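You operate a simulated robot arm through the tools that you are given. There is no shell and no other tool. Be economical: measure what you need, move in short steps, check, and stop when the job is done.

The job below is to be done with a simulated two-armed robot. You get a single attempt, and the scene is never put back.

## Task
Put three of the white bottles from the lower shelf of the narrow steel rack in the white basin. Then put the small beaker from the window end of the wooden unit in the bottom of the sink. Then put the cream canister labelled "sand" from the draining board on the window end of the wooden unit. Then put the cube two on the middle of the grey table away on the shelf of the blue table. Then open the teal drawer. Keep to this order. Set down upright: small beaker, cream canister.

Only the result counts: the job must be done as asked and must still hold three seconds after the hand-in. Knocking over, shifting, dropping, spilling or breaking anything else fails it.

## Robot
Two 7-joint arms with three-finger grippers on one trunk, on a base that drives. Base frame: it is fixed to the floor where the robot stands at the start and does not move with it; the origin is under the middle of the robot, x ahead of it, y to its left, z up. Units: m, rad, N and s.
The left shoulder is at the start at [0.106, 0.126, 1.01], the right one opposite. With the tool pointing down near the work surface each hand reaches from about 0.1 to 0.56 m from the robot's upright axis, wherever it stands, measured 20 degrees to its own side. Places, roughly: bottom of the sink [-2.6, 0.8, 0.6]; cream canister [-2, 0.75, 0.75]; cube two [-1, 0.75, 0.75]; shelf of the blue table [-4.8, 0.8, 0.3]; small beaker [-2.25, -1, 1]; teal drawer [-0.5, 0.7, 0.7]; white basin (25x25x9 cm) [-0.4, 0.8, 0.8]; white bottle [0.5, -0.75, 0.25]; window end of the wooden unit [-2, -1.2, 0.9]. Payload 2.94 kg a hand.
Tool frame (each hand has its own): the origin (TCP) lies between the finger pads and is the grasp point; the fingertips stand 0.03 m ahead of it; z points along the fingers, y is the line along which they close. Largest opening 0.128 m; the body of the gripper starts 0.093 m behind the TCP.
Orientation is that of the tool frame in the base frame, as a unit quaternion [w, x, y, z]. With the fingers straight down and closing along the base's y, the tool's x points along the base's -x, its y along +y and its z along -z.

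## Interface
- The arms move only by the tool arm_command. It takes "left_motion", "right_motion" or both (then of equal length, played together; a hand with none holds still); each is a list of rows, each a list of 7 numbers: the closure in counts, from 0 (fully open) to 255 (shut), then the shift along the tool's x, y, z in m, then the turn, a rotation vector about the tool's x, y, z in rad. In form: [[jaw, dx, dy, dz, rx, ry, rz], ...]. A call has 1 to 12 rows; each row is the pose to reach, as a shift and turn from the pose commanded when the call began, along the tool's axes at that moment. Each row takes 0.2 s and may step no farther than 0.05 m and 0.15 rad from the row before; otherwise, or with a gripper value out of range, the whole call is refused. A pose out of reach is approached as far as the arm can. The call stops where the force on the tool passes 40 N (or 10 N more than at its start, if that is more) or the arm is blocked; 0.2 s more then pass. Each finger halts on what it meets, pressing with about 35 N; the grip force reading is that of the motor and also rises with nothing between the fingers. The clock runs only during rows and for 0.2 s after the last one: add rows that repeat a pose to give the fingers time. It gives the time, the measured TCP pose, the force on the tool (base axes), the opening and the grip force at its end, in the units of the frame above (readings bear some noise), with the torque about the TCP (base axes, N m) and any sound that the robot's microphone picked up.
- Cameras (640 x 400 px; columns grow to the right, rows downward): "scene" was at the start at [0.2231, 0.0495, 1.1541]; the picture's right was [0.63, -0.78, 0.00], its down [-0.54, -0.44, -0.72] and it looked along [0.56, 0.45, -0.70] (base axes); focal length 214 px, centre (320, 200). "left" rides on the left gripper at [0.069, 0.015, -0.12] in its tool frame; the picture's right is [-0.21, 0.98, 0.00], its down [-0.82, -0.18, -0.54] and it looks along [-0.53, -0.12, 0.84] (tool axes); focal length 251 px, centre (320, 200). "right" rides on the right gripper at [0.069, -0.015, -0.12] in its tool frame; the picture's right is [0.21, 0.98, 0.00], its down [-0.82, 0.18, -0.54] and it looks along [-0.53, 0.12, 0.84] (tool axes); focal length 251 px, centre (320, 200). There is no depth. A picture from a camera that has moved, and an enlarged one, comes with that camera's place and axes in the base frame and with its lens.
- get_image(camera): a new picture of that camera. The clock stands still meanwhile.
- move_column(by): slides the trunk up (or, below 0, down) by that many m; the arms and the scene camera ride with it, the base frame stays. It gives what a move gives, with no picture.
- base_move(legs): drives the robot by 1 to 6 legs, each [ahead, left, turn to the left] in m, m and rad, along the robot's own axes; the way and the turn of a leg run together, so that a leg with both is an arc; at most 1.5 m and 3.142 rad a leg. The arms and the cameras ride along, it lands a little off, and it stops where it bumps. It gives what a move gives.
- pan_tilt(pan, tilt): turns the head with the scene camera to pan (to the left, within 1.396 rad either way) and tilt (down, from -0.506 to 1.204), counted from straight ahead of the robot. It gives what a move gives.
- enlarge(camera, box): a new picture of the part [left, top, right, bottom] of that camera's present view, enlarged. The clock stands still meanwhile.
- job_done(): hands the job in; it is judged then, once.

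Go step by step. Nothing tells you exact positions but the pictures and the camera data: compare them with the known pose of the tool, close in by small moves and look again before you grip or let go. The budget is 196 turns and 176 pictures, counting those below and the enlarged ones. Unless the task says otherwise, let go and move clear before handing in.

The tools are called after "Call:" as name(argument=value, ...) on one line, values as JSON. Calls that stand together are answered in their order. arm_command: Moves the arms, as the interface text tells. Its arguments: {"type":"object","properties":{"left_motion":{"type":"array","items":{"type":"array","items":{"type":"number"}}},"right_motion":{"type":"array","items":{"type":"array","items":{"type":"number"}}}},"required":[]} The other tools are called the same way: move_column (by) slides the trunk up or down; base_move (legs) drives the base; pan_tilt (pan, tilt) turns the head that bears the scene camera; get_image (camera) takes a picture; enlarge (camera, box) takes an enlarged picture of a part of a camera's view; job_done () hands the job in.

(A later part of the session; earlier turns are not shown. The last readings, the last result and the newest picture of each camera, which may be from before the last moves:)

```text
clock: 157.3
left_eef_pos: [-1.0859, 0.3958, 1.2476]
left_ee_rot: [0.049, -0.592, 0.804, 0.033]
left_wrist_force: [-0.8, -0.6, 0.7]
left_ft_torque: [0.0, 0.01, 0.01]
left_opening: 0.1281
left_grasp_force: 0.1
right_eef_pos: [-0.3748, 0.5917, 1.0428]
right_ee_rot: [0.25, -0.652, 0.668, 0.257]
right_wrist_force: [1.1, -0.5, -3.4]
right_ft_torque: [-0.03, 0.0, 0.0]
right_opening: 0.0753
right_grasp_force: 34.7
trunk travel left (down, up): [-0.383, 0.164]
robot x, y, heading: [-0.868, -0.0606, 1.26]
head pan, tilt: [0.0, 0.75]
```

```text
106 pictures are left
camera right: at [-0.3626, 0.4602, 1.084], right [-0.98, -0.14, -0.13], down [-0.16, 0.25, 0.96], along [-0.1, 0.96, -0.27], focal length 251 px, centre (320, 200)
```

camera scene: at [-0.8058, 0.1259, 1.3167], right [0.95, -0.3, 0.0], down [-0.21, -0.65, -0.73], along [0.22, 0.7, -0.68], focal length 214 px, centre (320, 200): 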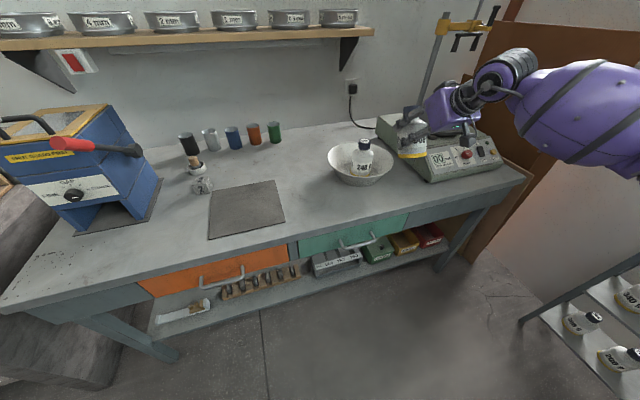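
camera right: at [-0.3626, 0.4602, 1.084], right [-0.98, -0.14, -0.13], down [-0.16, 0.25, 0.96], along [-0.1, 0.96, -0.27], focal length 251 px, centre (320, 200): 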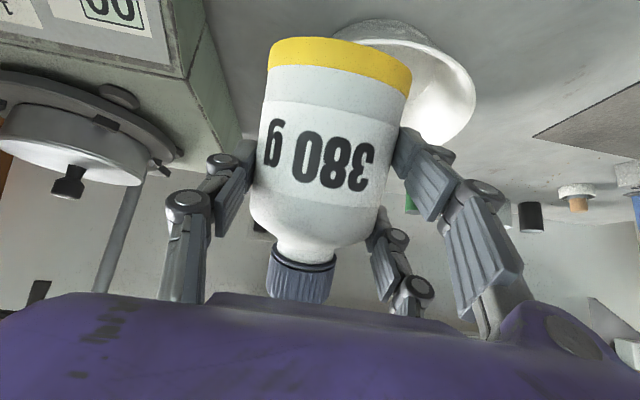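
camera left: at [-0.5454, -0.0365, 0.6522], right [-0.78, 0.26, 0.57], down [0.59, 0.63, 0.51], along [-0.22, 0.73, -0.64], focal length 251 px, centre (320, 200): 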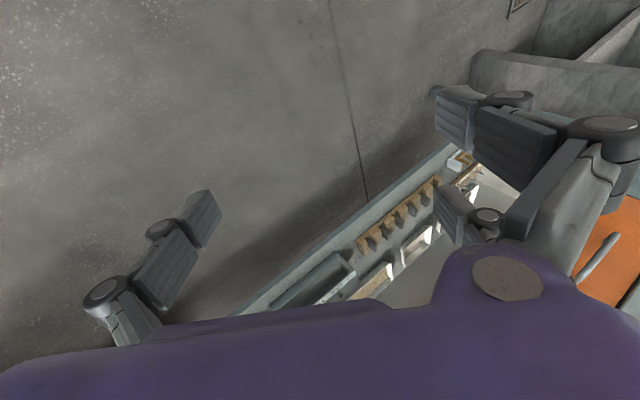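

Call:
base_move(legs=[[0.099, 0.16, 0]])

Call:
move_column(by=-0.1)

Call:
get_image(camera="scene")

Call:
get_image(camera="right")

```text
clock: 159.4
left_eef_pos: [-1.2102, 0.5428, 1.2473]
left_ee_rot: [0.049, -0.59, 0.805, 0.032]
left_wrist_force: [0.8, 0.8, -0.5]
left_ft_torque: [0.01, 0.01, 0.01]
left_opening: 0.1279
left_grasp_force: 0.1
right_eef_pos: [-0.4974, 0.7369, 1.0429]
right_ee_rot: [0.25, -0.65, 0.67, 0.257]
right_wrist_force: [0.2, -0.4, -2.9]
right_ft_torque: [-0.02, 0.0, -0.03]
right_opening: 0.0753
right_grasp_force: 34.8
trunk travel left (down, up): [-0.383, 0.164]
robot x, y, heading: [-0.9921, 0.0879, 1.263]
head pan, tilt: [0.0, 0.75]
```

```text
clock: 160.7
left_eef_pos: [-1.2104, 0.5421, 1.1476]
left_ee_rot: [0.048, -0.59, 0.805, 0.033]
left_wrist_force: [-0.6, -0.2, 0.2]
left_ft_torque: [-0.03, -0.02, 0.0]
left_opening: 0.128
left_grasp_force: 0.1
right_eef_pos: [-0.4971, 0.7362, 0.943]
right_ee_rot: [0.251, -0.651, 0.669, 0.258]
right_wrist_force: [0.8, -0.4, -3.5]
right_ft_torque: [-0.07, -0.01, 0.0]
right_opening: 0.0755
right_grasp_force: 34.8
trunk travel left (down, up): [-0.283, 0.264]
robot x, y, heading: [-0.9934, 0.0854, 1.261]
head pan, tilt: [0.0, 0.75]
```

```text
105 pictures are left
camera scene: at [-0.9228, 0.2951, 1.2182], right [0.95, -0.31, 0.0], down [-0.21, -0.65, -0.73], along [0.22, 0.7, -0.68], focal length 214 px, centre (320, 200)
```

scene: 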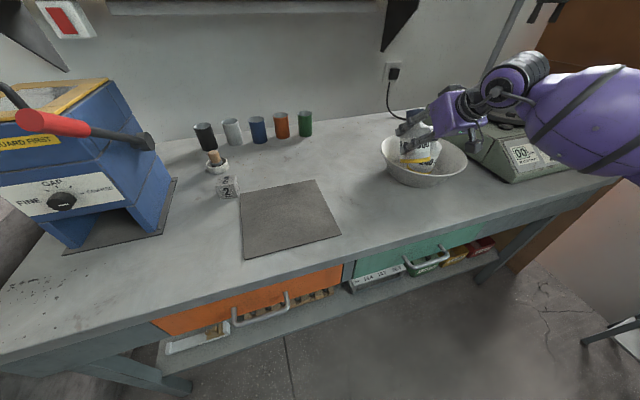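

```text
104 pictures are left
camera right: at [-0.4854, 0.6042, 0.9847], right [-0.98, -0.14, -0.13], down [-0.16, 0.25, 0.96], along [-0.1, 0.96, -0.27], focal length 251 px, centre (320, 200)
```

right: 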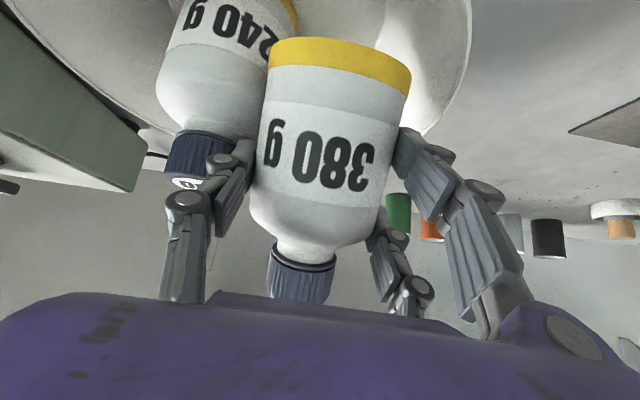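

Call:
arm_command(right_motion=[[255, 0.006, 0.009, -0.005, 0, 0, 0], [255, 0.0119, 0.018, -0.0107, 0, 0, 0]])

Call:
move_column(by=-0.06)

Call:
enlarge(camera="scene", box=[340, 60, 500, 180])

```text
clock: 161.3
left_eef_pos: [-1.2088, 0.5417, 1.1468]
left_ee_rot: [0.049, -0.59, 0.805, 0.033]
left_wrist_force: [0.5, -0.4, 0.4]
left_ft_torque: [0.0, 0.0, -0.01]
left_opening: 0.1281
left_grasp_force: 0.0
right_eef_pos: [-0.5174, 0.7194, 0.9437]
right_ee_rot: [0.253, -0.649, 0.669, 0.258]
right_wrist_force: [3.5, 1.2, -1.1]
right_ft_torque: [0.0, -0.07, 0.01]
right_opening: 0.0754
right_grasp_force: 34.9
trunk travel left (down, up): [-0.283, 0.264]
robot x, y, heading: [-0.9925, 0.0845, 1.259]
head pan, tilt: [0.0, 0.75]
```

```text
clock: 162.3
left_eef_pos: [-1.212, 0.5407, 1.0872]
left_ee_rot: [0.05, -0.589, 0.806, 0.032]
left_wrist_force: [0.3, -0.4, 0.3]
left_ft_torque: [0.0, 0.02, 0.05]
left_opening: 0.1282
left_grasp_force: 0.1
right_eef_pos: [-0.5196, 0.7196, 0.8879]
right_ee_rot: [0.254, -0.65, 0.667, 0.261]
right_wrist_force: [-3.5, 3.1, 23.1]
right_ft_torque: [0.82, -0.04, 0.02]
right_opening: 0.0755
right_grasp_force: 35.2
trunk travel left (down, up): [-0.223, 0.324]
robot x, y, heading: [-0.9957, 0.084, 1.261]
head pan, tilt: [0.0, 0.75]
```

```text
3.33 times, centred on (420, 120) of scene
camera zoom: at [-0.9192, 0.3108, 1.1563], right [0.95, -0.31, 0.0], down [-0.21, -0.65, -0.73], along [0.22, 0.7, -0.68], focal length 715 px, centre (-13, 467)
```

zoom: 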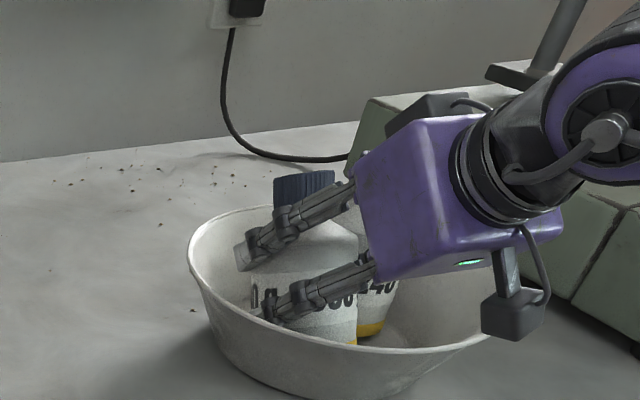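

Call:
arm_command(right_motion=[[255, -0.003, -0.006, -0.003, 0, 0, 0], [255, -0.003, -0.008, -0.003, 0, 0, 0]])

Call:
arm_command(right_motion=[[75, 0, 0, 0, 0, 0, 0], [65, 0, 0, 0, 0, 0, 0], [65, 0, 0, 0, 0, 0, 0]])

Call:
enlarge(camera="scene", box=[340, 60, 500, 180])

```text
clock: 162.9
left_eef_pos: [-1.2123, 0.541, 1.0871]
left_ee_rot: [0.05, -0.59, 0.805, 0.032]
left_wrist_force: [0.3, 0.7, 0.1]
left_ft_torque: [0.01, -0.02, 0.03]
left_opening: 0.1276
left_grasp_force: 0.1
right_eef_pos: [-0.5086, 0.7203, 0.8872]
right_ee_rot: [0.251, -0.651, 0.669, 0.258]
right_wrist_force: [-8.0, -2.6, 13.5]
right_ft_torque: [0.17, 0.22, 0.07]
right_opening: 0.0755
right_grasp_force: 35.4
trunk travel left (down, up): [-0.223, 0.324]
robot x, y, heading: [-0.9927, 0.0834, 1.257]
head pan, tilt: [0.0, 0.75]
```

```text
clock: 163.7
left_eef_pos: [-1.2091, 0.543, 1.0881]
left_ee_rot: [0.048, -0.59, 0.806, 0.033]
left_wrist_force: [-0.3, 0.4, 0.7]
left_ft_torque: [-0.01, 0.01, -0.01]
left_opening: 0.1281
left_grasp_force: 0.1
right_eef_pos: [-0.5073, 0.7204, 0.8869]
right_ee_rot: [0.252, -0.649, 0.67, 0.258]
right_wrist_force: [-1.3, 0.1, 0.7]
right_ft_torque: [0.0, 0.01, -0.02]
right_opening: 0.0958
right_grasp_force: 0.0
trunk travel left (down, up): [-0.223, 0.324]
robot x, y, heading: [-0.993, 0.0862, 1.26]
head pan, tilt: [0.0, 0.75]
```

```text
3.33 times, centred on (420, 120) of scene
camera zoom: at [-0.9176, 0.3121, 1.1558], right [0.95, -0.31, 0.0], down [-0.21, -0.65, -0.73], along [0.22, 0.7, -0.68], focal length 715 px, centre (-13, 467)
```

zoom: 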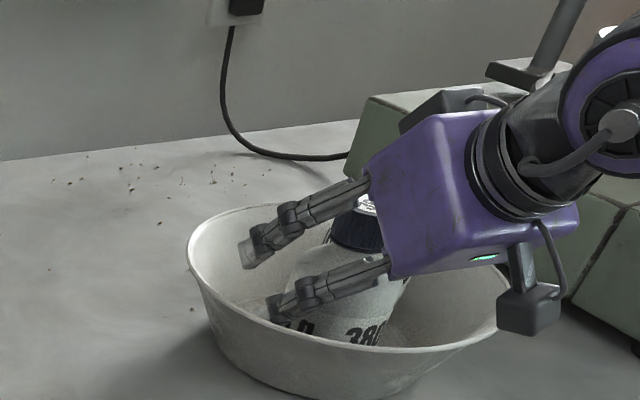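

Call:
arm_command(right_motion=[[40, 0, 0, -0.01, 0, 0, 0], [30, 0, 0, -0.03, 0, 0, 0], [0, -0.005, 0, -0.06, 0, 0, 0], [0, -0.03, 0, -0.09, 0, 0, 0], [0, -0.05, 0, -0.12, 0, 0, 0]])

Call:
enlarge(camera="scene", box=[340, 60, 500, 180])

```text
clock: 164.9
left_eef_pos: [-1.2112, 0.542, 1.0872]
left_ee_rot: [0.049, -0.591, 0.805, 0.033]
left_wrist_force: [-0.2, 0.1, 0.4]
left_ft_torque: [0.0, -0.01, -0.03]
left_opening: 0.1278
left_grasp_force: 0.1
right_eef_pos: [-0.5068, 0.677, 1.0114]
right_ee_rot: [0.252, -0.65, 0.669, 0.258]
right_wrist_force: [-0.5, 0.3, 0.7]
right_ft_torque: [-0.03, 0.01, 0.02]
right_opening: 0.1279
right_grasp_force: 0.0
trunk travel left (down, up): [-0.223, 0.324]
robot x, y, heading: [-0.9915, 0.0854, 1.26]
head pan, tilt: [0.0, 0.75]
```

```text
3.33 times, centred on (420, 120) of scene
camera zoom: at [-0.9178, 0.3117, 1.156], right [0.95, -0.31, 0.0], down [-0.21, -0.65, -0.73], along [0.22, 0.7, -0.68], focal length 715 px, centre (-13, 467)
```

zoom: 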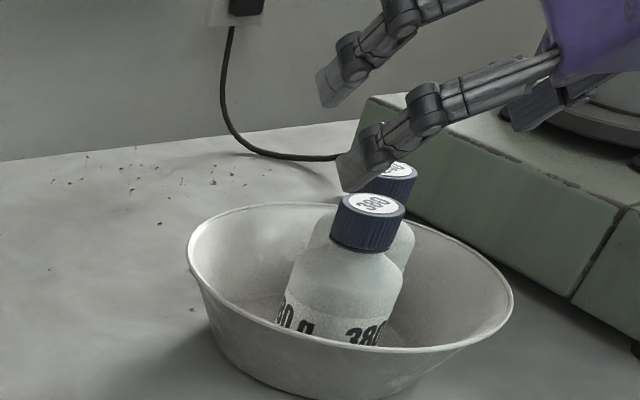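

Two bottles are in. I go back for the third ("420").

Call:
base_move(legs=[[-0.558, -0.421, 0], [0, 0, -0.187]])

Call:
move_column(by=-0.075)

```text
clock: 169.8
left_eef_pos: [-0.9057, -0.11, 1.0881]
left_ee_rot: [0.051, -0.519, 0.853, 0.028]
left_wrist_force: [0.4, 0.1, 0.0]
left_ft_torque: [0.01, 0.02, -0.01]
left_opening: 0.1281
left_grasp_force: 0.0
right_eef_pos: [-0.1896, -0.0966, 1.0105]
right_ee_rot: [0.273, -0.59, 0.723, 0.235]
right_wrist_force: [0.2, -0.2, 0.7]
right_ft_torque: [0.01, -0.02, -0.03]
right_opening: 0.1279
right_grasp_force: 0.0
trunk travel left (down, up): [-0.223, 0.324]
robot x, y, heading: [-0.769, -0.5965, 1.084]
head pan, tilt: [0.0, 0.75]
```

```text
clock: 170.9
left_eef_pos: [-0.9082, -0.1102, 1.0122]
left_ee_rot: [0.051, -0.518, 0.854, 0.027]
left_wrist_force: [0.1, -0.4, 0.6]
left_ft_torque: [0.04, 0.02, -0.02]
left_opening: 0.1281
left_grasp_force: 0.0
right_eef_pos: [-0.1895, -0.0973, 0.9375]
right_ee_rot: [0.273, -0.59, 0.722, 0.235]
right_wrist_force: [-1.1, -0.6, 0.7]
right_ft_torque: [0.0, 0.02, -0.01]
right_opening: 0.128
right_grasp_force: 0.0
trunk travel left (down, up): [-0.148, 0.399]
robot x, y, heading: [-0.7708, -0.5983, 1.09]
head pan, tilt: [0.0, 0.75]
```

Call:
arm_command(right_motion=[[0, 0.0292, -0.0068, 0.0288, 0, 0, 0], [0, 0.0584, -0.0136, 0.0576, 0, 0, 0], [0, 0.0877, -0.0203, 0.0863, 0, 0, 0], [0, 0.1169, -0.0271, 0.1151, 0, 0, 0], [0, 0.1461, -0.0339, 0.1439, 0, 0, 0], [0, 0.1753, -0.0407, 0.1727, 0, 0, 0], [0, 0.2046, -0.0474, 0.2014, 0, 0, 0], [0, 0.2338, -0.0542, 0.2302, 0, 0, 0], [0, 0.263, -0.061, 0.259, 0, 0, 0]])

```text
clock: 172.9
left_eef_pos: [-0.9069, -0.1102, 1.0124]
left_ee_rot: [0.05, -0.519, 0.853, 0.027]
left_wrist_force: [-0.8, -0.1, -0.2]
left_ft_torque: [0.0, 0.02, -0.02]
left_opening: 0.1279
left_grasp_force: 0.0
right_eef_pos: [-0.1407, -0.1279, 0.5662]
right_ee_rot: [0.273, -0.591, 0.722, 0.236]
right_wrist_force: [0.8, -0.3, -0.8]
right_ft_torque: [0.0, 0.03, -0.01]
right_opening: 0.1278
right_grasp_force: 0.1
trunk travel left (down, up): [-0.148, 0.399]
robot x, y, heading: [-0.7703, -0.5986, 1.089]
head pan, tilt: [0.0, 0.75]
```

Call:
arm_command(right_motion=[[0, 0.0187, -0.012, -0.0267, 0.1081, -0.0088, 0.1025], [0, 0.0373, -0.024, -0.0533, 0.2162, -0.0177, 0.205], [0, 0.056, -0.036, -0.08, 0.3243, -0.0265, 0.3075], [0, 0.0747, -0.048, -0.1067, 0.4323, -0.0353, 0.41], [0, 0.0933, -0.06, -0.1333, 0.5404, -0.0442, 0.5125], [0, 0.112, -0.072, -0.16, 0.6485, -0.053, 0.615], [0, 0.1307, -0.084, -0.1867, 0.7566, -0.0618, 0.7175], [0, 0.1493, -0.096, -0.2133, 0.8647, -0.0707, 0.82], [0, 0.168, -0.108, -0.24, 0.9728, -0.0795, 0.9225], [0, 0.1867, -0.12, -0.2667, 1.0808, -0.0883, 1.025], [0, 0.2053, -0.132, -0.2933, 1.1889, -0.0972, 1.1275], [0, 0.224, -0.144, -0.32, 1.297, -0.106, 1.23]])

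```text
clock: 175.5
left_eef_pos: [-0.9073, -0.1097, 1.0109]
left_ee_rot: [0.051, -0.518, 0.853, 0.027]
left_wrist_force: [-0.3, -0.2, 0.5]
left_ft_torque: [0.04, 0.0, -0.01]
left_opening: 0.1279
left_grasp_force: 0.0
right_eef_pos: [-0.0742, -0.5311, 0.6479]
right_ee_rot: [0.412, 0.184, 0.888, -0.088]
right_wrist_force: [-0.1, 0.2, -0.1]
right_ft_torque: [-0.01, 0.0, -0.01]
right_opening: 0.1278
right_grasp_force: 0.1
trunk travel left (down, up): [-0.148, 0.399]
robot x, y, heading: [-0.7731, -0.5984, 1.086]
head pan, tilt: [0.0, 0.75]
```

Call:
arm_command(right_motion=[[0, 0.027, 0, 0.023, 0, 0, 0], [0, 0.054, 0, 0.046, 0, 0, 0], [0, 0.081, 0, 0.069, 0, 0, 0], [0, 0.108, 0, 0.092, 0, 0, 0], [0, 0.135, 0, 0.115, 0, 0, 0], [0, 0.162, 0, 0.138, 0, 0, 0], [0, 0.19, 0, 0.16, 0, 0, 0]])

Call:
move_column(by=-0.145)

Call:
arm_command(right_motion=[[0, -0.0132, 0.0163, 0.0255, -0.0423, -0.0489, -0.0299], [0, -0.0264, 0.0326, 0.051, -0.0846, -0.0979, -0.0597], [0, -0.0396, 0.0489, 0.0765, -0.1269, -0.1468, -0.0896], [0, -0.0529, 0.0651, 0.1021, -0.1691, -0.1958, -0.1194], [0, -0.0661, 0.0814, 0.1276, -0.2114, -0.2447, -0.1493], [0, -0.0793, 0.0977, 0.1531, -0.2537, -0.2937, -0.1791], [0, -0.0925, 0.114, 0.1786, -0.296, -0.3426, -0.209], [0, -0.0925, 0.114, 0.1786, -0.296, -0.3426, -0.209]])

Call:
get_image(camera="right")

```text
clock: 177.1
left_eef_pos: [-0.9067, -0.1088, 1.0117]
left_ee_rot: [0.051, -0.519, 0.853, 0.028]
left_wrist_force: [-0.3, -0.6, 0.3]
left_ft_torque: [-0.02, -0.01, 0.0]
left_opening: 0.128
left_grasp_force: 0.0
right_eef_pos: [-0.0739, -0.5288, 0.4031]
right_ee_rot: [0.411, 0.183, 0.888, -0.089]
right_wrist_force: [-0.1, 0.0, -0.6]
right_ft_torque: [0.0, -0.04, -0.03]
right_opening: 0.1277
right_grasp_force: 0.0
trunk travel left (down, up): [-0.148, 0.399]
robot x, y, heading: [-0.7694, -0.5998, 1.087]
head pan, tilt: [0.0, 0.75]
```

```text
clock: 178.8
left_eef_pos: [-0.906, -0.1084, 0.8648]
left_ee_rot: [0.051, -0.518, 0.853, 0.027]
left_wrist_force: [-1.1, -0.6, 0.1]
left_ft_torque: [0.03, -0.01, 0.01]
left_opening: 0.128
left_grasp_force: 0.0
right_eef_pos: [-0.0723, -0.5303, 0.2578]
right_ee_rot: [0.412, 0.183, 0.888, -0.088]
right_wrist_force: [0.5, 0.2, -0.5]
right_ft_torque: [0.02, 0.03, -0.03]
right_opening: 0.1281
right_grasp_force: 0.0
trunk travel left (down, up): [-0.003, 0.544]
robot x, y, heading: [-0.768, -0.5972, 1.087]
head pan, tilt: [0.0, 0.75]
```

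```text
clock: 180.6
left_eef_pos: [-0.9071, -0.109, 0.8674]
left_ee_rot: [0.051, -0.518, 0.853, 0.027]
left_wrist_force: [-0.2, 0.0, -0.4]
left_ft_torque: [0.0, 0.01, 0.0]
left_opening: 0.1279
left_grasp_force: 0.0
right_eef_pos: [0.1535, -0.5021, 0.2132]
right_ee_rot: [0.567, 0.011, 0.823, -0.029]
right_wrist_force: [-0.3, 0.4, -0.4]
right_ft_torque: [-0.04, 0.0, 0.05]
right_opening: 0.128
right_grasp_force: 0.2
trunk travel left (down, up): [-0.003, 0.544]
robot x, y, heading: [-0.77, -0.5971, 1.093]
head pan, tilt: [0.0, 0.75]
```

```text
100 pictures are left
camera right: at [0.0159, -0.511, 0.1918], right [-0.03, 0.97, -0.24], down [-0.2, 0.22, 0.95], along [0.98, 0.08, 0.19], focal length 251 px, centre (320, 200)
```

right: 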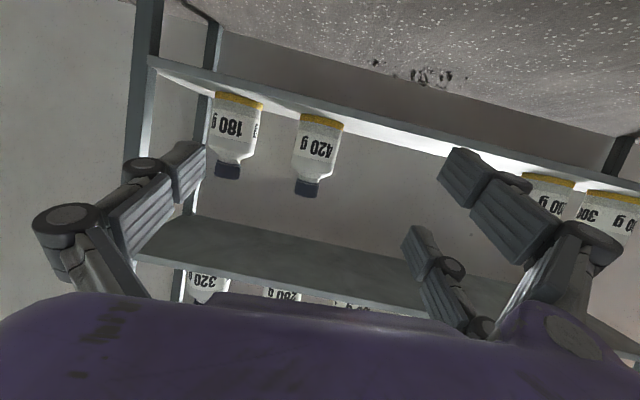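

Call:
base_move(legs=[[0.117, -0.228, 0]])

Call:
get_image(camera="right")

```text
clock: 183.3
left_eef_pos: [-0.649, -0.1091, 0.8662]
left_ee_rot: [0.051, -0.517, 0.854, 0.027]
left_wrist_force: [0.4, 0.2, 0.8]
left_ft_torque: [-0.02, 0.03, 0.01]
left_opening: 0.1281
left_grasp_force: 0.0
right_eef_pos: [0.4111, -0.5069, 0.2126]
right_ee_rot: [0.567, 0.011, 0.823, -0.029]
right_wrist_force: [-0.4, 0.0, 0.0]
right_ft_torque: [0.05, -0.01, -0.03]
right_opening: 0.1278
right_grasp_force: 0.0
trunk travel left (down, up): [-0.003, 0.544]
robot x, y, heading: [-0.5118, -0.5997, 1.086]
head pan, tilt: [0.0, 0.75]
```

```text
99 pictures are left
camera right: at [0.2732, -0.5152, 0.1918], right [-0.02, 0.97, -0.24], down [-0.2, 0.23, 0.95], along [0.98, 0.07, 0.19], focal length 251 px, centre (320, 200)
```

right: 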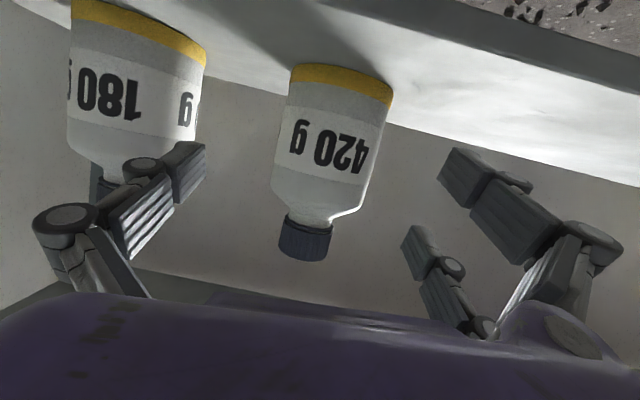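

Call:
arm_command(right_motion=[[0, -0.007, 0.001, 0.027, 0, 0, 0], [0, -0.014, 0.003, 0.0535, 0, 0, 0], [0, -0.014, 0.003, 0.0535, 0, 0, 0]])

Call:
arm_command(right_motion=[[255, 0, 0, 0, 0, 0, 0], [255, 0, 0, 0, 0, 0, 0], [255, 0, 0, 0, 0, 0, 0], [255, 0, 0, 0, 0, 0, 0]])

Call:
arm_command(right_motion=[[255, -0.014, 0, -0.005, 0, 0, 0], [255, -0.028, 0, -0.0107, 0, 0, 0]])

Call:
get_image(camera="right")

```text
clock: 184.1
left_eef_pos: [-0.6473, -0.11, 0.8664]
left_ee_rot: [0.051, -0.517, 0.854, 0.028]
left_wrist_force: [1.7, 0.3, 0.4]
left_ft_torque: [0.02, 0.0, 0.03]
left_opening: 0.128
left_grasp_force: 0.1
right_eef_pos: [0.4653, -0.5069, 0.2091]
right_ee_rot: [0.566, 0.012, 0.824, -0.031]
right_wrist_force: [0.6, 0.1, -0.5]
right_ft_torque: [0.0, -0.02, 0.02]
right_opening: 0.128
right_grasp_force: 0.0
trunk travel left (down, up): [-0.003, 0.544]
robot x, y, heading: [-0.5116, -0.5996, 1.084]
head pan, tilt: [0.0, 0.75]
```

```text
clock: 185.1
left_eef_pos: [-0.6488, -0.1094, 0.8672]
left_ee_rot: [0.05, -0.517, 0.854, 0.027]
left_wrist_force: [-0.3, 0.5, 0.3]
left_ft_torque: [0.02, -0.01, 0.04]
left_opening: 0.128
left_grasp_force: 0.0
right_eef_pos: [0.4662, -0.5068, 0.2105]
right_ee_rot: [0.567, 0.013, 0.823, -0.03]
right_wrist_force: [0.9, 1.3, 1.5]
right_ft_torque: [0.38, -0.01, 0.04]
right_opening: 0.0773
right_grasp_force: 35.5
trunk travel left (down, up): [-0.003, 0.544]
robot x, y, heading: [-0.5138, -0.6003, 1.082]
head pan, tilt: [0.0, 0.75]
```

```text
clock: 185.7
left_eef_pos: [-0.6478, -0.11, 0.8669]
left_ee_rot: [0.05, -0.517, 0.854, 0.028]
left_wrist_force: [0.7, -0.5, -0.1]
left_ft_torque: [0.0, 0.0, -0.01]
left_opening: 0.1279
left_grasp_force: 0.0
right_eef_pos: [0.4664, -0.5063, 0.2381]
right_ee_rot: [0.566, 0.012, 0.823, -0.031]
right_wrist_force: [-0.1, -0.5, -4.3]
right_ft_torque: [0.03, 0.08, -0.04]
right_opening: 0.0767
right_grasp_force: 34.8
trunk travel left (down, up): [-0.003, 0.544]
robot x, y, heading: [-0.5143, -0.5985, 1.082]
head pan, tilt: [0.0, 0.75]
```

```text
98 pictures are left
camera right: at [0.3279, -0.5144, 0.2165], right [-0.03, 0.97, -0.24], down [-0.2, 0.23, 0.95], along [0.98, 0.07, 0.19], focal length 251 px, centre (320, 200)
```

right: 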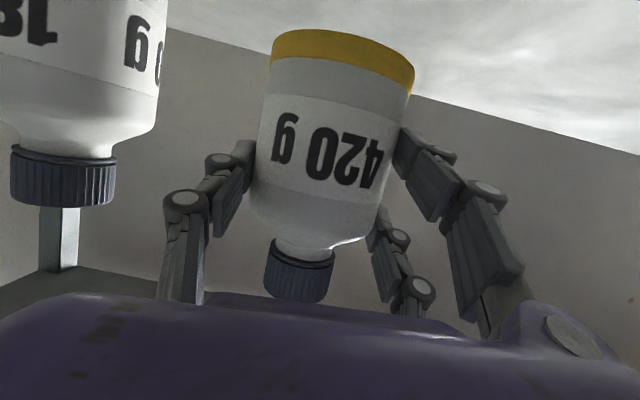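

Call:
base_move(legs=[[-0.143, 0.264, 0]])

Call:
arm_command(right_motion=[[255, 0.0056, -0.0059, -0.032, 0.0423, 0.0489, 0.0299], [255, 0.0111, -0.0117, -0.064, 0.0846, 0.0979, 0.0597], [255, 0.0167, -0.0176, -0.096, 0.1269, 0.1468, 0.0896], [255, 0.0223, -0.0234, -0.128, 0.1691, 0.1958, 0.1194], [255, 0.0279, -0.0293, -0.16, 0.2114, 0.2447, 0.1493], [255, 0.0334, -0.0351, -0.192, 0.2537, 0.2937, 0.1791], [255, 0.039, -0.041, -0.224, 0.296, 0.3426, 0.209]])

Call:
arm_command(right_motion=[[255, -0.027, 0, -0.023, 0, 0, 0], [255, -0.054, 0, -0.046, 0, 0, 0], [255, -0.081, 0, -0.069, 0, 0, 0], [255, -0.108, 0, -0.092, 0, 0, 0], [255, -0.135, 0, -0.115, 0, 0, 0], [255, -0.162, 0, -0.138, 0, 0, 0], [255, -0.19, 0, -0.16, 0, 0, 0]])

```text
clock: 188.6
left_eef_pos: [-0.9524, -0.1117, 0.866]
left_ee_rot: [0.051, -0.517, 0.854, 0.027]
left_wrist_force: [0.7, -0.4, -0.3]
left_ft_torque: [-0.02, -0.01, 0.02]
left_opening: 0.128
left_grasp_force: 0.1
right_eef_pos: [0.1638, -0.504, 0.2385]
right_ee_rot: [0.566, 0.011, 0.824, -0.029]
right_wrist_force: [-1.2, 0.5, -4.9]
right_ft_torque: [0.02, 0.06, -0.03]
right_opening: 0.0766
right_grasp_force: 34.9
trunk travel left (down, up): [-0.003, 0.544]
robot x, y, heading: [-0.8158, -0.6032, 1.083]
head pan, tilt: [0.0, 0.75]
```

```text
clock: 190.2
left_eef_pos: [-0.9513, -0.1111, 0.8671]
left_ee_rot: [0.05, -0.518, 0.854, 0.027]
left_wrist_force: [-0.4, 0.0, -0.7]
left_ft_torque: [0.01, -0.02, -0.04]
left_opening: 0.1281
left_grasp_force: 0.0
right_eef_pos: [-0.0623, -0.5275, 0.288]
right_ee_rot: [0.411, 0.184, 0.889, -0.088]
right_wrist_force: [-0.4, -0.1, -3.4]
right_ft_torque: [-0.01, 0.06, 0.0]
right_opening: 0.0769
right_grasp_force: 34.6
trunk travel left (down, up): [-0.003, 0.544]
robot x, y, heading: [-0.8178, -0.5986, 1.083]
head pan, tilt: [0.0, 0.75]
```

```text
clock: 191.8
left_eef_pos: [-0.952, -0.1109, 0.8671]
left_ee_rot: [0.051, -0.518, 0.854, 0.028]
left_wrist_force: [-0.6, -0.5, 0.4]
left_ft_torque: [0.0, -0.01, 0.01]
left_opening: 0.1281
left_grasp_force: 0.2
right_eef_pos: [-0.0584, -0.5288, 0.5343]
right_ee_rot: [0.411, 0.184, 0.889, -0.089]
right_wrist_force: [-0.5, -1.1, -4.2]
right_ft_torque: [0.0, 0.0, 0.04]
right_opening: 0.0769
right_grasp_force: 35.6
trunk travel left (down, up): [-0.003, 0.544]
robot x, y, heading: [-0.8168, -0.5992, 1.086]
head pan, tilt: [0.0, 0.75]
```

Smooth. Now swing to the front pose (reverse of the earlier swing), raise the arm and column.

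Call:
arm_command(right_motion=[[255, 0.017, 0.0286, -0.0098, -0.1081, 0.0088, -0.1025], [255, 0.034, 0.0573, -0.0197, -0.2162, 0.0177, -0.205], [255, 0.051, 0.0859, -0.0295, -0.3243, 0.0265, -0.3075], [255, 0.068, 0.1145, -0.0393, -0.4323, 0.0353, -0.41], [255, 0.085, 0.1432, -0.0492, -0.5404, 0.0442, -0.5125], [255, 0.102, 0.1718, -0.059, -0.6485, 0.053, -0.615], [255, 0.119, 0.2004, -0.0688, -0.7566, 0.0618, -0.7175], [255, 0.136, 0.2291, -0.0787, -0.8647, 0.0707, -0.82], [255, 0.153, 0.2577, -0.0885, -0.9728, 0.0795, -0.9225], [255, 0.17, 0.2863, -0.0983, -1.0808, 0.0883, -1.025], [255, 0.187, 0.315, -0.1082, -1.1889, 0.0972, -1.1275], [255, 0.204, 0.3436, -0.118, -1.297, 0.106, -1.23]])

Call:
move_column(by=0.22)

Call:
arm_command(right_motion=[[255, -0.0292, 0.004, -0.0288, 0, 0, 0], [255, -0.0584, 0.008, -0.0576, 0, 0, 0], [255, -0.0877, 0.012, -0.0863, 0, 0, 0], [255, -0.1169, 0.016, -0.1151, 0, 0, 0], [255, -0.1461, 0.02, -0.1439, 0, 0, 0], [255, -0.1753, 0.024, -0.1727, 0, 0, 0], [255, -0.2046, 0.028, -0.2014, 0, 0, 0], [255, -0.2338, 0.032, -0.2302, 0, 0, 0], [255, -0.263, 0.036, -0.259, 0, 0, 0]])

Call:
get_image(camera="scene")

```text
clock: 194.4
left_eef_pos: [-0.9509, -0.1111, 0.8661]
left_ee_rot: [0.051, -0.518, 0.853, 0.028]
left_wrist_force: [-0.3, 0.5, 0.3]
left_ft_torque: [-0.02, 0.03, 0.02]
left_opening: 0.1279
left_grasp_force: 0.1
right_eef_pos: [-0.1237, -0.1269, 0.4516]
right_ee_rot: [0.272, -0.589, 0.724, 0.235]
right_wrist_force: [0.4, 0.1, -5.0]
right_ft_torque: [-0.02, 0.0, -0.02]
right_opening: 0.0769
right_grasp_force: 35.8
trunk travel left (down, up): [-0.003, 0.544]
robot x, y, heading: [-0.8196, -0.5999, 1.081]
head pan, tilt: [0.0, 0.75]
```

```text
clock: 196.7
left_eef_pos: [-0.9511, -0.1104, 1.0878]
left_ee_rot: [0.05, -0.518, 0.853, 0.027]
left_wrist_force: [0.6, -0.5, -0.1]
left_ft_torque: [-0.03, -0.02, -0.04]
left_opening: 0.128
left_grasp_force: 0.1
right_eef_pos: [-0.1275, -0.1282, 0.6693]
right_ee_rot: [0.272, -0.59, 0.723, 0.235]
right_wrist_force: [-0.3, 0.3, -4.0]
right_ft_torque: [-0.02, 0.01, -0.02]
right_opening: 0.0768
right_grasp_force: 34.8
trunk travel left (down, up): [-0.223, 0.324]
robot x, y, heading: [-0.8186, -0.6032, 1.088]
head pan, tilt: [0.0, 0.75]
```

```text
clock: 198.7
left_eef_pos: [-0.9521, -0.11, 1.0869]
left_ee_rot: [0.05, -0.518, 0.854, 0.028]
left_wrist_force: [-0.3, -0.6, -0.7]
left_ft_torque: [-0.01, 0.0, -0.02]
left_opening: 0.1282
left_grasp_force: 0.0
right_eef_pos: [-0.1565, -0.1029, 1.0366]
right_ee_rot: [0.272, -0.59, 0.724, 0.234]
right_wrist_force: [0.1, 0.4, -3.9]
right_ft_torque: [-0.06, 0.0, -0.03]
right_opening: 0.0767
right_grasp_force: 35.0
trunk travel left (down, up): [-0.223, 0.324]
robot x, y, heading: [-0.8147, -0.5979, 1.083]
head pan, tilt: [0.0, 0.75]
```

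```text
97 pictures are left
camera scene: at [-0.7038, -0.3883, 1.1558], right [0.88, -0.47, 0.0], down [-0.32, -0.6, -0.73], along [0.34, 0.65, -0.68], focal length 214 px, centre (320, 200)
```

scene: 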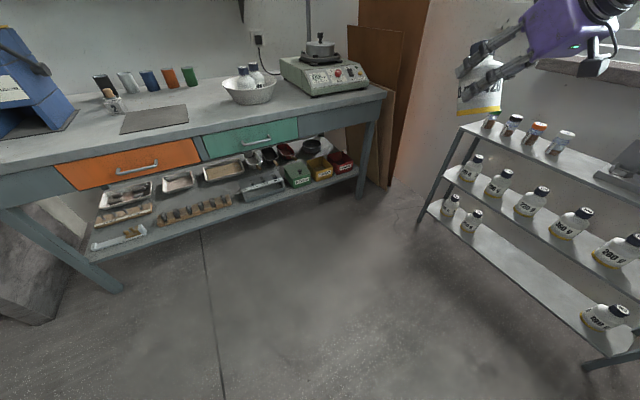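

Call:
base_move(legs=[[0, 0, 0.175], [0.529, 0.306, 0]])

Call:
get_image(camera="right")

Call:
get_image(camera="scene")

```text
clock: 202.9
left_eef_pos: [-1.1846, 0.4429, 1.0866]
left_ee_rot: [0.048, -0.597, 0.8, 0.032]
left_wrist_force: [0.4, 0.4, 0.4]
left_ft_torque: [-0.02, 0.0, 0.02]
left_opening: 0.1281
left_grasp_force: 0.0
right_eef_pos: [-0.4041, 0.6038, 1.0363]
right_ee_rot: [0.248, -0.656, 0.664, 0.259]
right_wrist_force: [0.8, 0.5, -4.7]
right_ft_torque: [-0.05, -0.03, 0.01]
right_opening: 0.0766
right_grasp_force: 34.8
trunk travel left (down, up): [-0.223, 0.324]
robot x, y, heading: [-0.9593, -0.0095, 1.276]
head pan, tilt: [0.0, 0.75]
```

```text
96 pictures are left
camera right: at [-0.3888, 0.4719, 1.0782], right [-0.98, -0.16, -0.13], down [-0.16, 0.25, 0.96], along [-0.12, 0.96, -0.27], focal length 251 px, centre (320, 200)
```

right: 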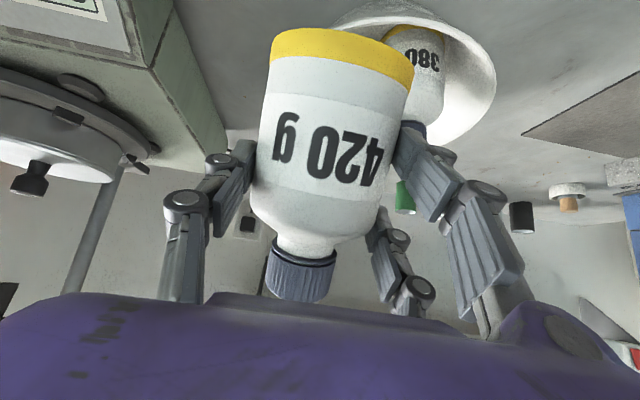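

```text
95 pictures are left
camera scene: at [-0.8877, 0.2187, 1.1557], right [0.96, -0.29, 0.0], down [-0.2, -0.65, -0.73], along [0.21, 0.7, -0.68], focal length 214 px, centre (320, 200)
```

scene: 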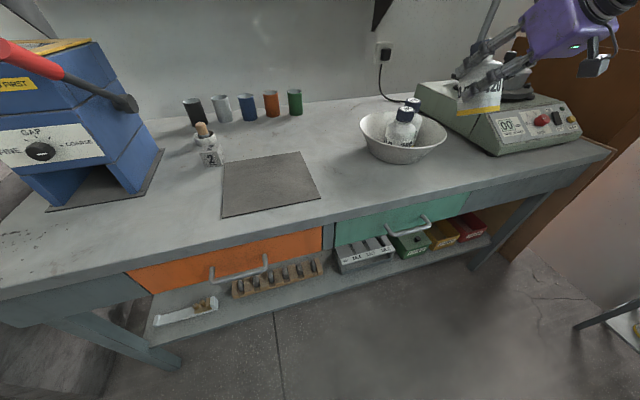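

Call:
enlarge(camera="scene", box=[350, 80, 460, 170])

```text
4.44 times, centred on (405, 125) of scene
camera zoom: at [-0.8877, 0.2187, 1.1557], right [0.96, -0.29, 0.0], down [-0.2, -0.65, -0.73], along [0.21, 0.7, -0.68], focal length 953 px, centre (-58, 533)
```

zoom: 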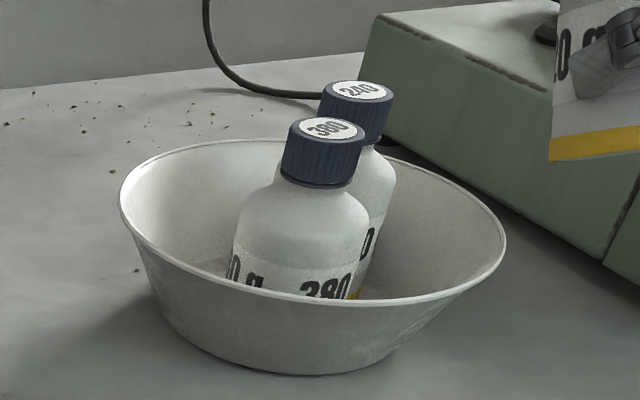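

Call:
base_move(legs=[[0.129, 0.009, 0]])

Call:
move_column(by=-0.09)

Call:
get_image(camera="right")

Call:
enlarge(camera="scene", box=[350, 60, 510, 180])

```text
clock: 204.2
left_eef_pos: [-1.1523, 0.5731, 1.0869]
left_ee_rot: [0.047, -0.596, 0.801, 0.032]
left_wrist_force: [-0.3, 1.6, 0.0]
left_ft_torque: [-0.04, 0.0, 0.01]
left_opening: 0.1281
left_grasp_force: 0.0
right_eef_pos: [-0.3714, 0.7307, 1.0356]
right_ee_rot: [0.249, -0.655, 0.665, 0.259]
right_wrist_force: [-1.0, -0.3, -4.8]
right_ft_torque: [-0.04, 0.02, 0.0]
right_opening: 0.0765
right_grasp_force: 34.6
trunk travel left (down, up): [-0.223, 0.324]
robot x, y, heading: [-0.929, 0.1164, 1.273]
head pan, tilt: [0.0, 0.75]
```

```text
clock: 205.4
left_eef_pos: [-1.156, 0.5708, 0.9965]
left_ee_rot: [0.051, -0.596, 0.801, 0.032]
left_wrist_force: [0.5, -0.3, -0.9]
left_ft_torque: [0.0, 0.01, -0.04]
left_opening: 0.1281
left_grasp_force: 0.0
right_eef_pos: [-0.3757, 0.7291, 0.953]
right_ee_rot: [0.253, -0.655, 0.662, 0.263]
right_wrist_force: [-1.6, 3.8, 28.6]
right_ft_torque: [0.93, 0.43, 0.04]
right_opening: 0.076
right_grasp_force: 34.5
trunk travel left (down, up): [-0.133, 0.414]
robot x, y, heading: [-0.9312, 0.1178, 1.278]
head pan, tilt: [0.0, 0.75]
```

```text
93 pictures are left
camera right: at [-0.3605, 0.5969, 0.9932], right [-0.98, -0.15, -0.13], down [-0.16, 0.24, 0.96], along [-0.12, 0.96, -0.26], focal length 251 px, centre (320, 200)
```

right: 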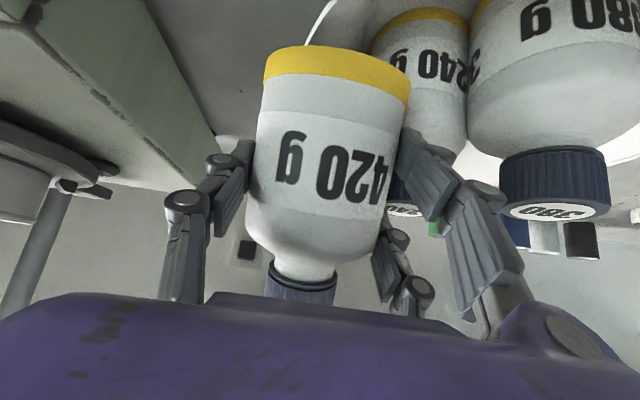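

```text
3.33 times, centred on (430, 120) of scene
camera zoom: at [-0.8495, 0.3779, 1.0532], right [0.96, -0.29, 0.0], down [-0.2, -0.65, -0.73], along [0.21, 0.7, -0.68], focal length 715 px, centre (-47, 467)
```

zoom: 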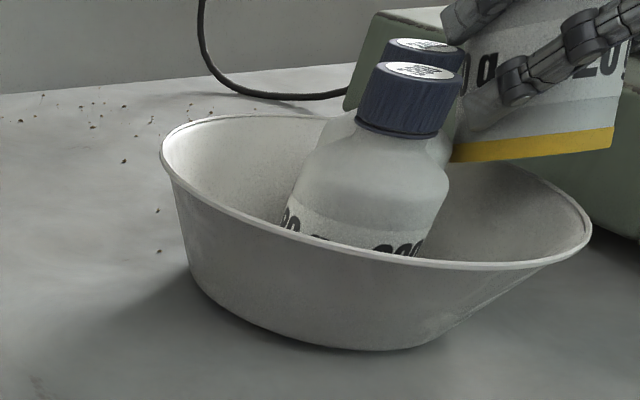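

Call:
arm_command(right_motion=[[255, -0.001, -0.004, -0.015, 0, 0, 0], [255, -0.0016, -0.01, -0.039, 0, 0, 0], [255, -0.0016, -0.01, -0.039, 0, 0, 0]])

Call:
enlarge(camera="scene", box=[350, 60, 510, 180])

Call:
get_image(camera="right")

```text
clock: 206.2
left_eef_pos: [-1.1532, 0.5736, 0.9957]
left_ee_rot: [0.049, -0.595, 0.801, 0.032]
left_wrist_force: [-1.3, -0.4, 0.8]
left_ft_torque: [0.0, -0.01, -0.01]
left_opening: 0.1278
left_grasp_force: 0.1
right_eef_pos: [-0.3613, 0.705, 0.9723]
right_ee_rot: [0.249, -0.655, 0.665, 0.258]
right_wrist_force: [0.7, 0.2, -5.2]
right_ft_torque: [-0.03, -0.03, 0.01]
right_opening: 0.0756
right_grasp_force: 34.9
trunk travel left (down, up): [-0.133, 0.414]
robot x, y, heading: [-0.9272, 0.1187, 1.269]
head pan, tilt: [0.0, 0.75]
```

```text
3.33 times, centred on (430, 120) of scene
camera zoom: at [-0.8468, 0.3803, 1.052], right [0.96, -0.29, 0.0], down [-0.2, -0.65, -0.73], along [0.21, 0.7, -0.68], focal length 715 px, centre (-47, 467)
```

zoom: 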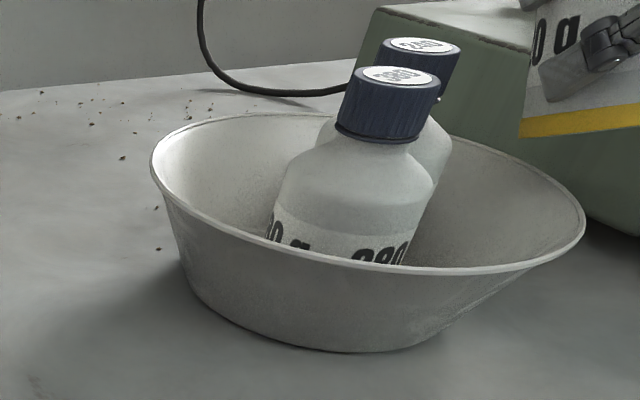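

```text
90 pictures are left
camera right: at [-0.346, 0.5724, 1.0148], right [-0.98, -0.15, -0.12], down [-0.16, 0.25, 0.95], along [-0.11, 0.96, -0.27], focal length 251 px, centre (320, 200)
```

right: 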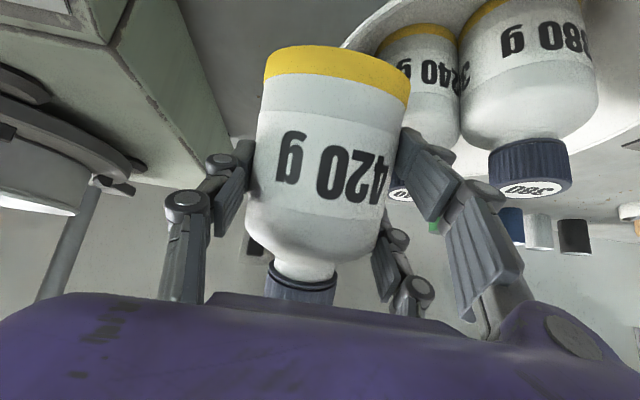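

The bowl centre is nearer (-0.468, 0.728), so I move the third bottle to the free front side of the bowl, more upright.

Call:
arm_command(right_motion=[[255, 0.01, 0, -0.028, 0, -0.05, 0], [255, 0.017, 0.01, -0.055, 0, -0.1, 0], [255, 0.017, 0.04, -0.055, 0, -0.2, 0], [255, 0.017, 0.07, -0.055, 0, -0.3, 0], [255, 0.017, 0.1, -0.055, 0, -0.4, 0], [255, 0.017, 0.1, -0.055, 0, -0.4, 0]])

Call:
enlarge(camera="scene", box=[350, 60, 510, 180])

Call:
get_image(camera="right")

```text
clock: 207.6
left_eef_pos: [-1.1523, 0.573, 0.9957]
left_ee_rot: [0.049, -0.596, 0.801, 0.032]
left_wrist_force: [0.9, -0.8, 1.0]
left_ft_torque: [-0.02, 0.05, -0.03]
left_opening: 0.128
left_grasp_force: 0.1
right_eef_pos: [-0.4599, 0.6588, 1.0101]
right_ee_rot: [0.377, -0.59, 0.602, 0.385]
right_wrist_force: [0.0, 0.2, -4.7]
right_ft_torque: [-0.05, 0.03, 0.03]
right_opening: 0.0759
right_grasp_force: 35.0
trunk travel left (down, up): [-0.133, 0.414]
robot x, y, heading: [-0.9292, 0.1158, 1.277]
head pan, tilt: [0.0, 0.75]
```

```text
3.33 times, centred on (430, 120) of scene
camera zoom: at [-0.8467, 0.3799, 1.0522], right [0.96, -0.29, 0.0], down [-0.2, -0.65, -0.73], along [0.21, 0.7, -0.68], focal length 715 px, centre (-47, 467)
```

zoom: 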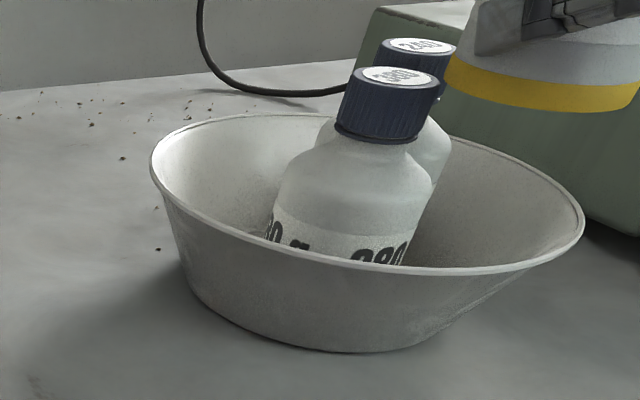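

```text
88 pictures are left
camera right: at [-0.4479, 0.5197, 0.9962], right [-0.98, -0.08, -0.18], down [-0.16, -0.14, 0.98], along [-0.11, 0.99, 0.13], focal length 251 px, centre (320, 200)
```

right: 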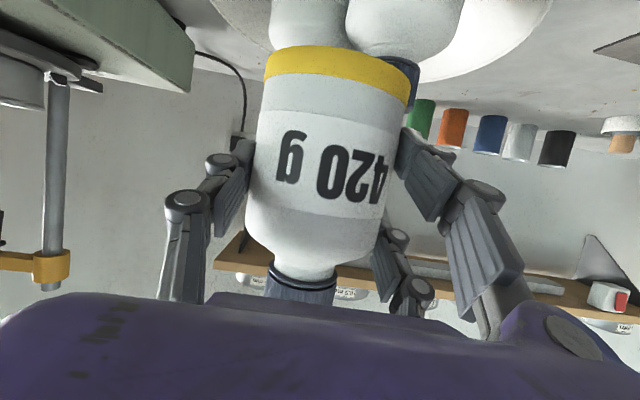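

Call:
move_column(by=-0.08)

Call:
enlarge(camera="scene", box=[350, 40, 530, 175])

Call:
get_image(camera="right")

```text
clock: 208.8
left_eef_pos: [-1.1475, 0.595, 0.8998]
left_ee_rot: [0.031, -0.596, 0.802, 0.017]
left_wrist_force: [0.1, 0.0, -0.4]
left_ft_torque: [0.0, 0.0, -0.03]
left_opening: 0.1277
left_grasp_force: 0.1
right_eef_pos: [-0.4628, 0.6549, 0.9306]
right_ee_rot: [0.378, -0.59, 0.601, 0.385]
right_wrist_force: [3.0, 0.9, 23.0]
right_ft_torque: [0.74, 0.78, -0.03]
right_opening: 0.0763
right_grasp_force: 34.5
trunk travel left (down, up): [-0.053, 0.494]
robot x, y, heading: [-0.9282, 0.117, 1.277]
head pan, tilt: [0.0, 0.75]
```

```text
2.96 times, centred on (440, 108) of scene
camera zoom: at [-0.8394, 0.4065, 0.9646], right [0.96, -0.29, 0.0], down [-0.2, -0.65, -0.73], along [0.21, 0.7, -0.68], focal length 636 px, centre (-36, 474)
```

zoom: 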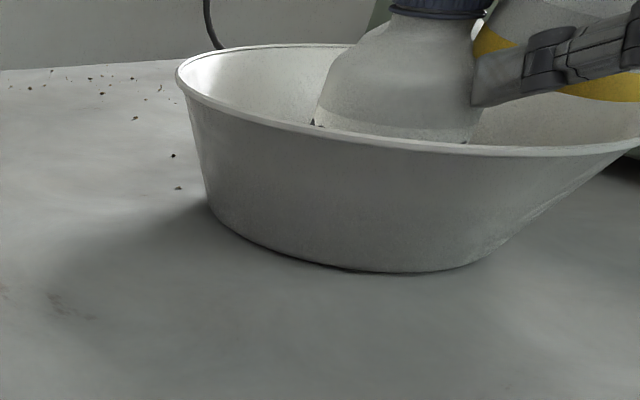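

```text
86 pictures are left
camera right: at [-0.4489, 0.5171, 0.9167], right [-0.98, -0.08, -0.18], down [-0.16, -0.15, 0.98], along [-0.11, 0.99, 0.13], focal length 251 px, centre (320, 200)
```

right: 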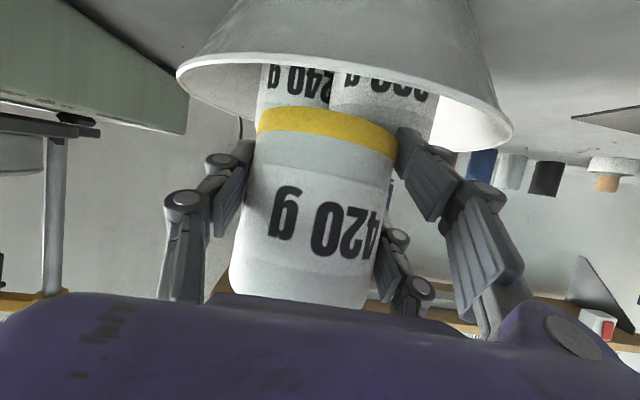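

Call:
arm_command(right_motion=[[255, -0.027, 0, -0.013, 0, 0, 0], [255, -0.03, -0.022, -0.004, 0, 0, 0], [255, -0.036, -0.045, 0.006, 0, 0, 0], [255, -0.022, -0.045, 0.013, 0, 0, 0], [255, -0.009, -0.045, 0.019, 0, 0, 0]])

Call:
get_image(camera="right")

```text
clock: 210.0
left_eef_pos: [-1.1466, 0.5958, 0.8988]
left_ee_rot: [0.03, -0.597, 0.802, 0.015]
left_wrist_force: [-0.2, -0.5, -0.2]
left_ft_torque: [0.03, 0.04, -0.01]
left_opening: 0.1279
left_grasp_force: 0.2
right_eef_pos: [-0.4157, 0.6768, 0.9257]
right_ee_rot: [0.376, -0.59, 0.602, 0.383]
right_wrist_force: [0.9, -0.8, -4.6]
right_ft_torque: [-0.02, 0.0, 0.01]
right_opening: 0.0761
right_grasp_force: 35.1
trunk travel left (down, up): [-0.053, 0.494]
robot x, y, heading: [-0.9306, 0.117, 1.274]
head pan, tilt: [0.0, 0.75]
```

```text
85 pictures are left
camera right: at [-0.4013, 0.5396, 0.9134], right [-0.98, -0.08, -0.18], down [-0.16, -0.14, 0.98], along [-0.11, 0.99, 0.13], focal length 251 px, centre (320, 200)
```

right: 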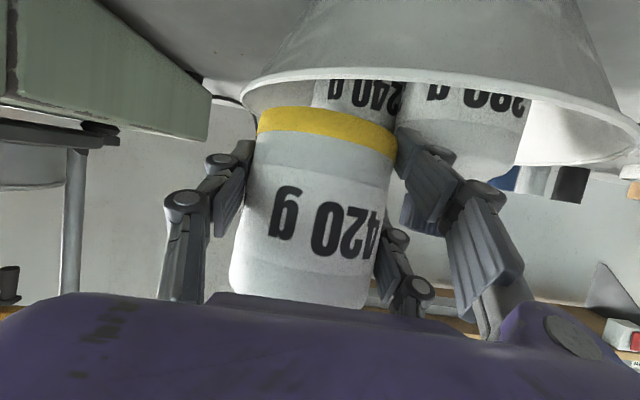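

Call:
arm_command(right_motion=[[255, 0.009, 0.004, 0.004, 0, 0, 0], [255, 0.018, 0.008, 0.008, 0, 0, 0], [255, 0.027, 0.01, 0.0126, 0, 0, 0], [255, 0.036, 0.01, 0.0168, 0, 0, 0]])

Call:
get_image(camera="right")

```text
clock: 211.0
left_eef_pos: [-1.1487, 0.5965, 0.8995]
left_ee_rot: [0.031, -0.597, 0.802, 0.015]
left_wrist_force: [-0.3, 0.6, 0.7]
left_ft_torque: [0.0, 0.0, -0.01]
left_opening: 0.128
left_grasp_force: 0.0
right_eef_pos: [-0.4262, 0.6768, 0.8949]
right_ee_rot: [0.382, -0.588, 0.598, 0.389]
right_wrist_force: [0.8, 15.5, 31.4]
right_ft_torque: [0.61, 0.67, -0.15]
right_opening: 0.0757
right_grasp_force: 34.9
trunk travel left (down, up): [-0.053, 0.494]
robot x, y, heading: [-0.9311, 0.1156, 1.271]
head pan, tilt: [0.0, 0.75]
```

```text
84 pictures are left
camera right: at [-0.4135, 0.5393, 0.88], right [-0.98, -0.08, -0.18], down [-0.17, -0.16, 0.97], along [-0.11, 0.98, 0.14], focal length 251 px, centre (320, 200)
```

right: 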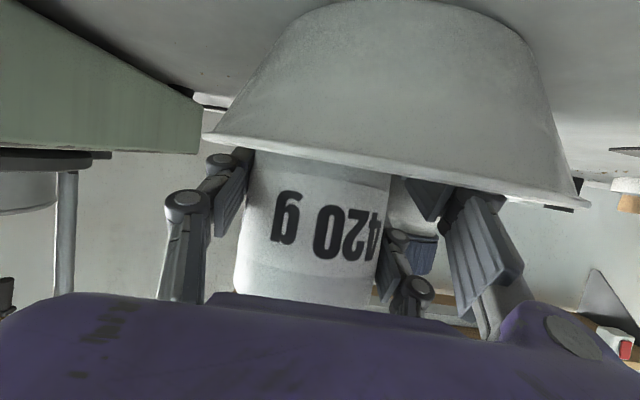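

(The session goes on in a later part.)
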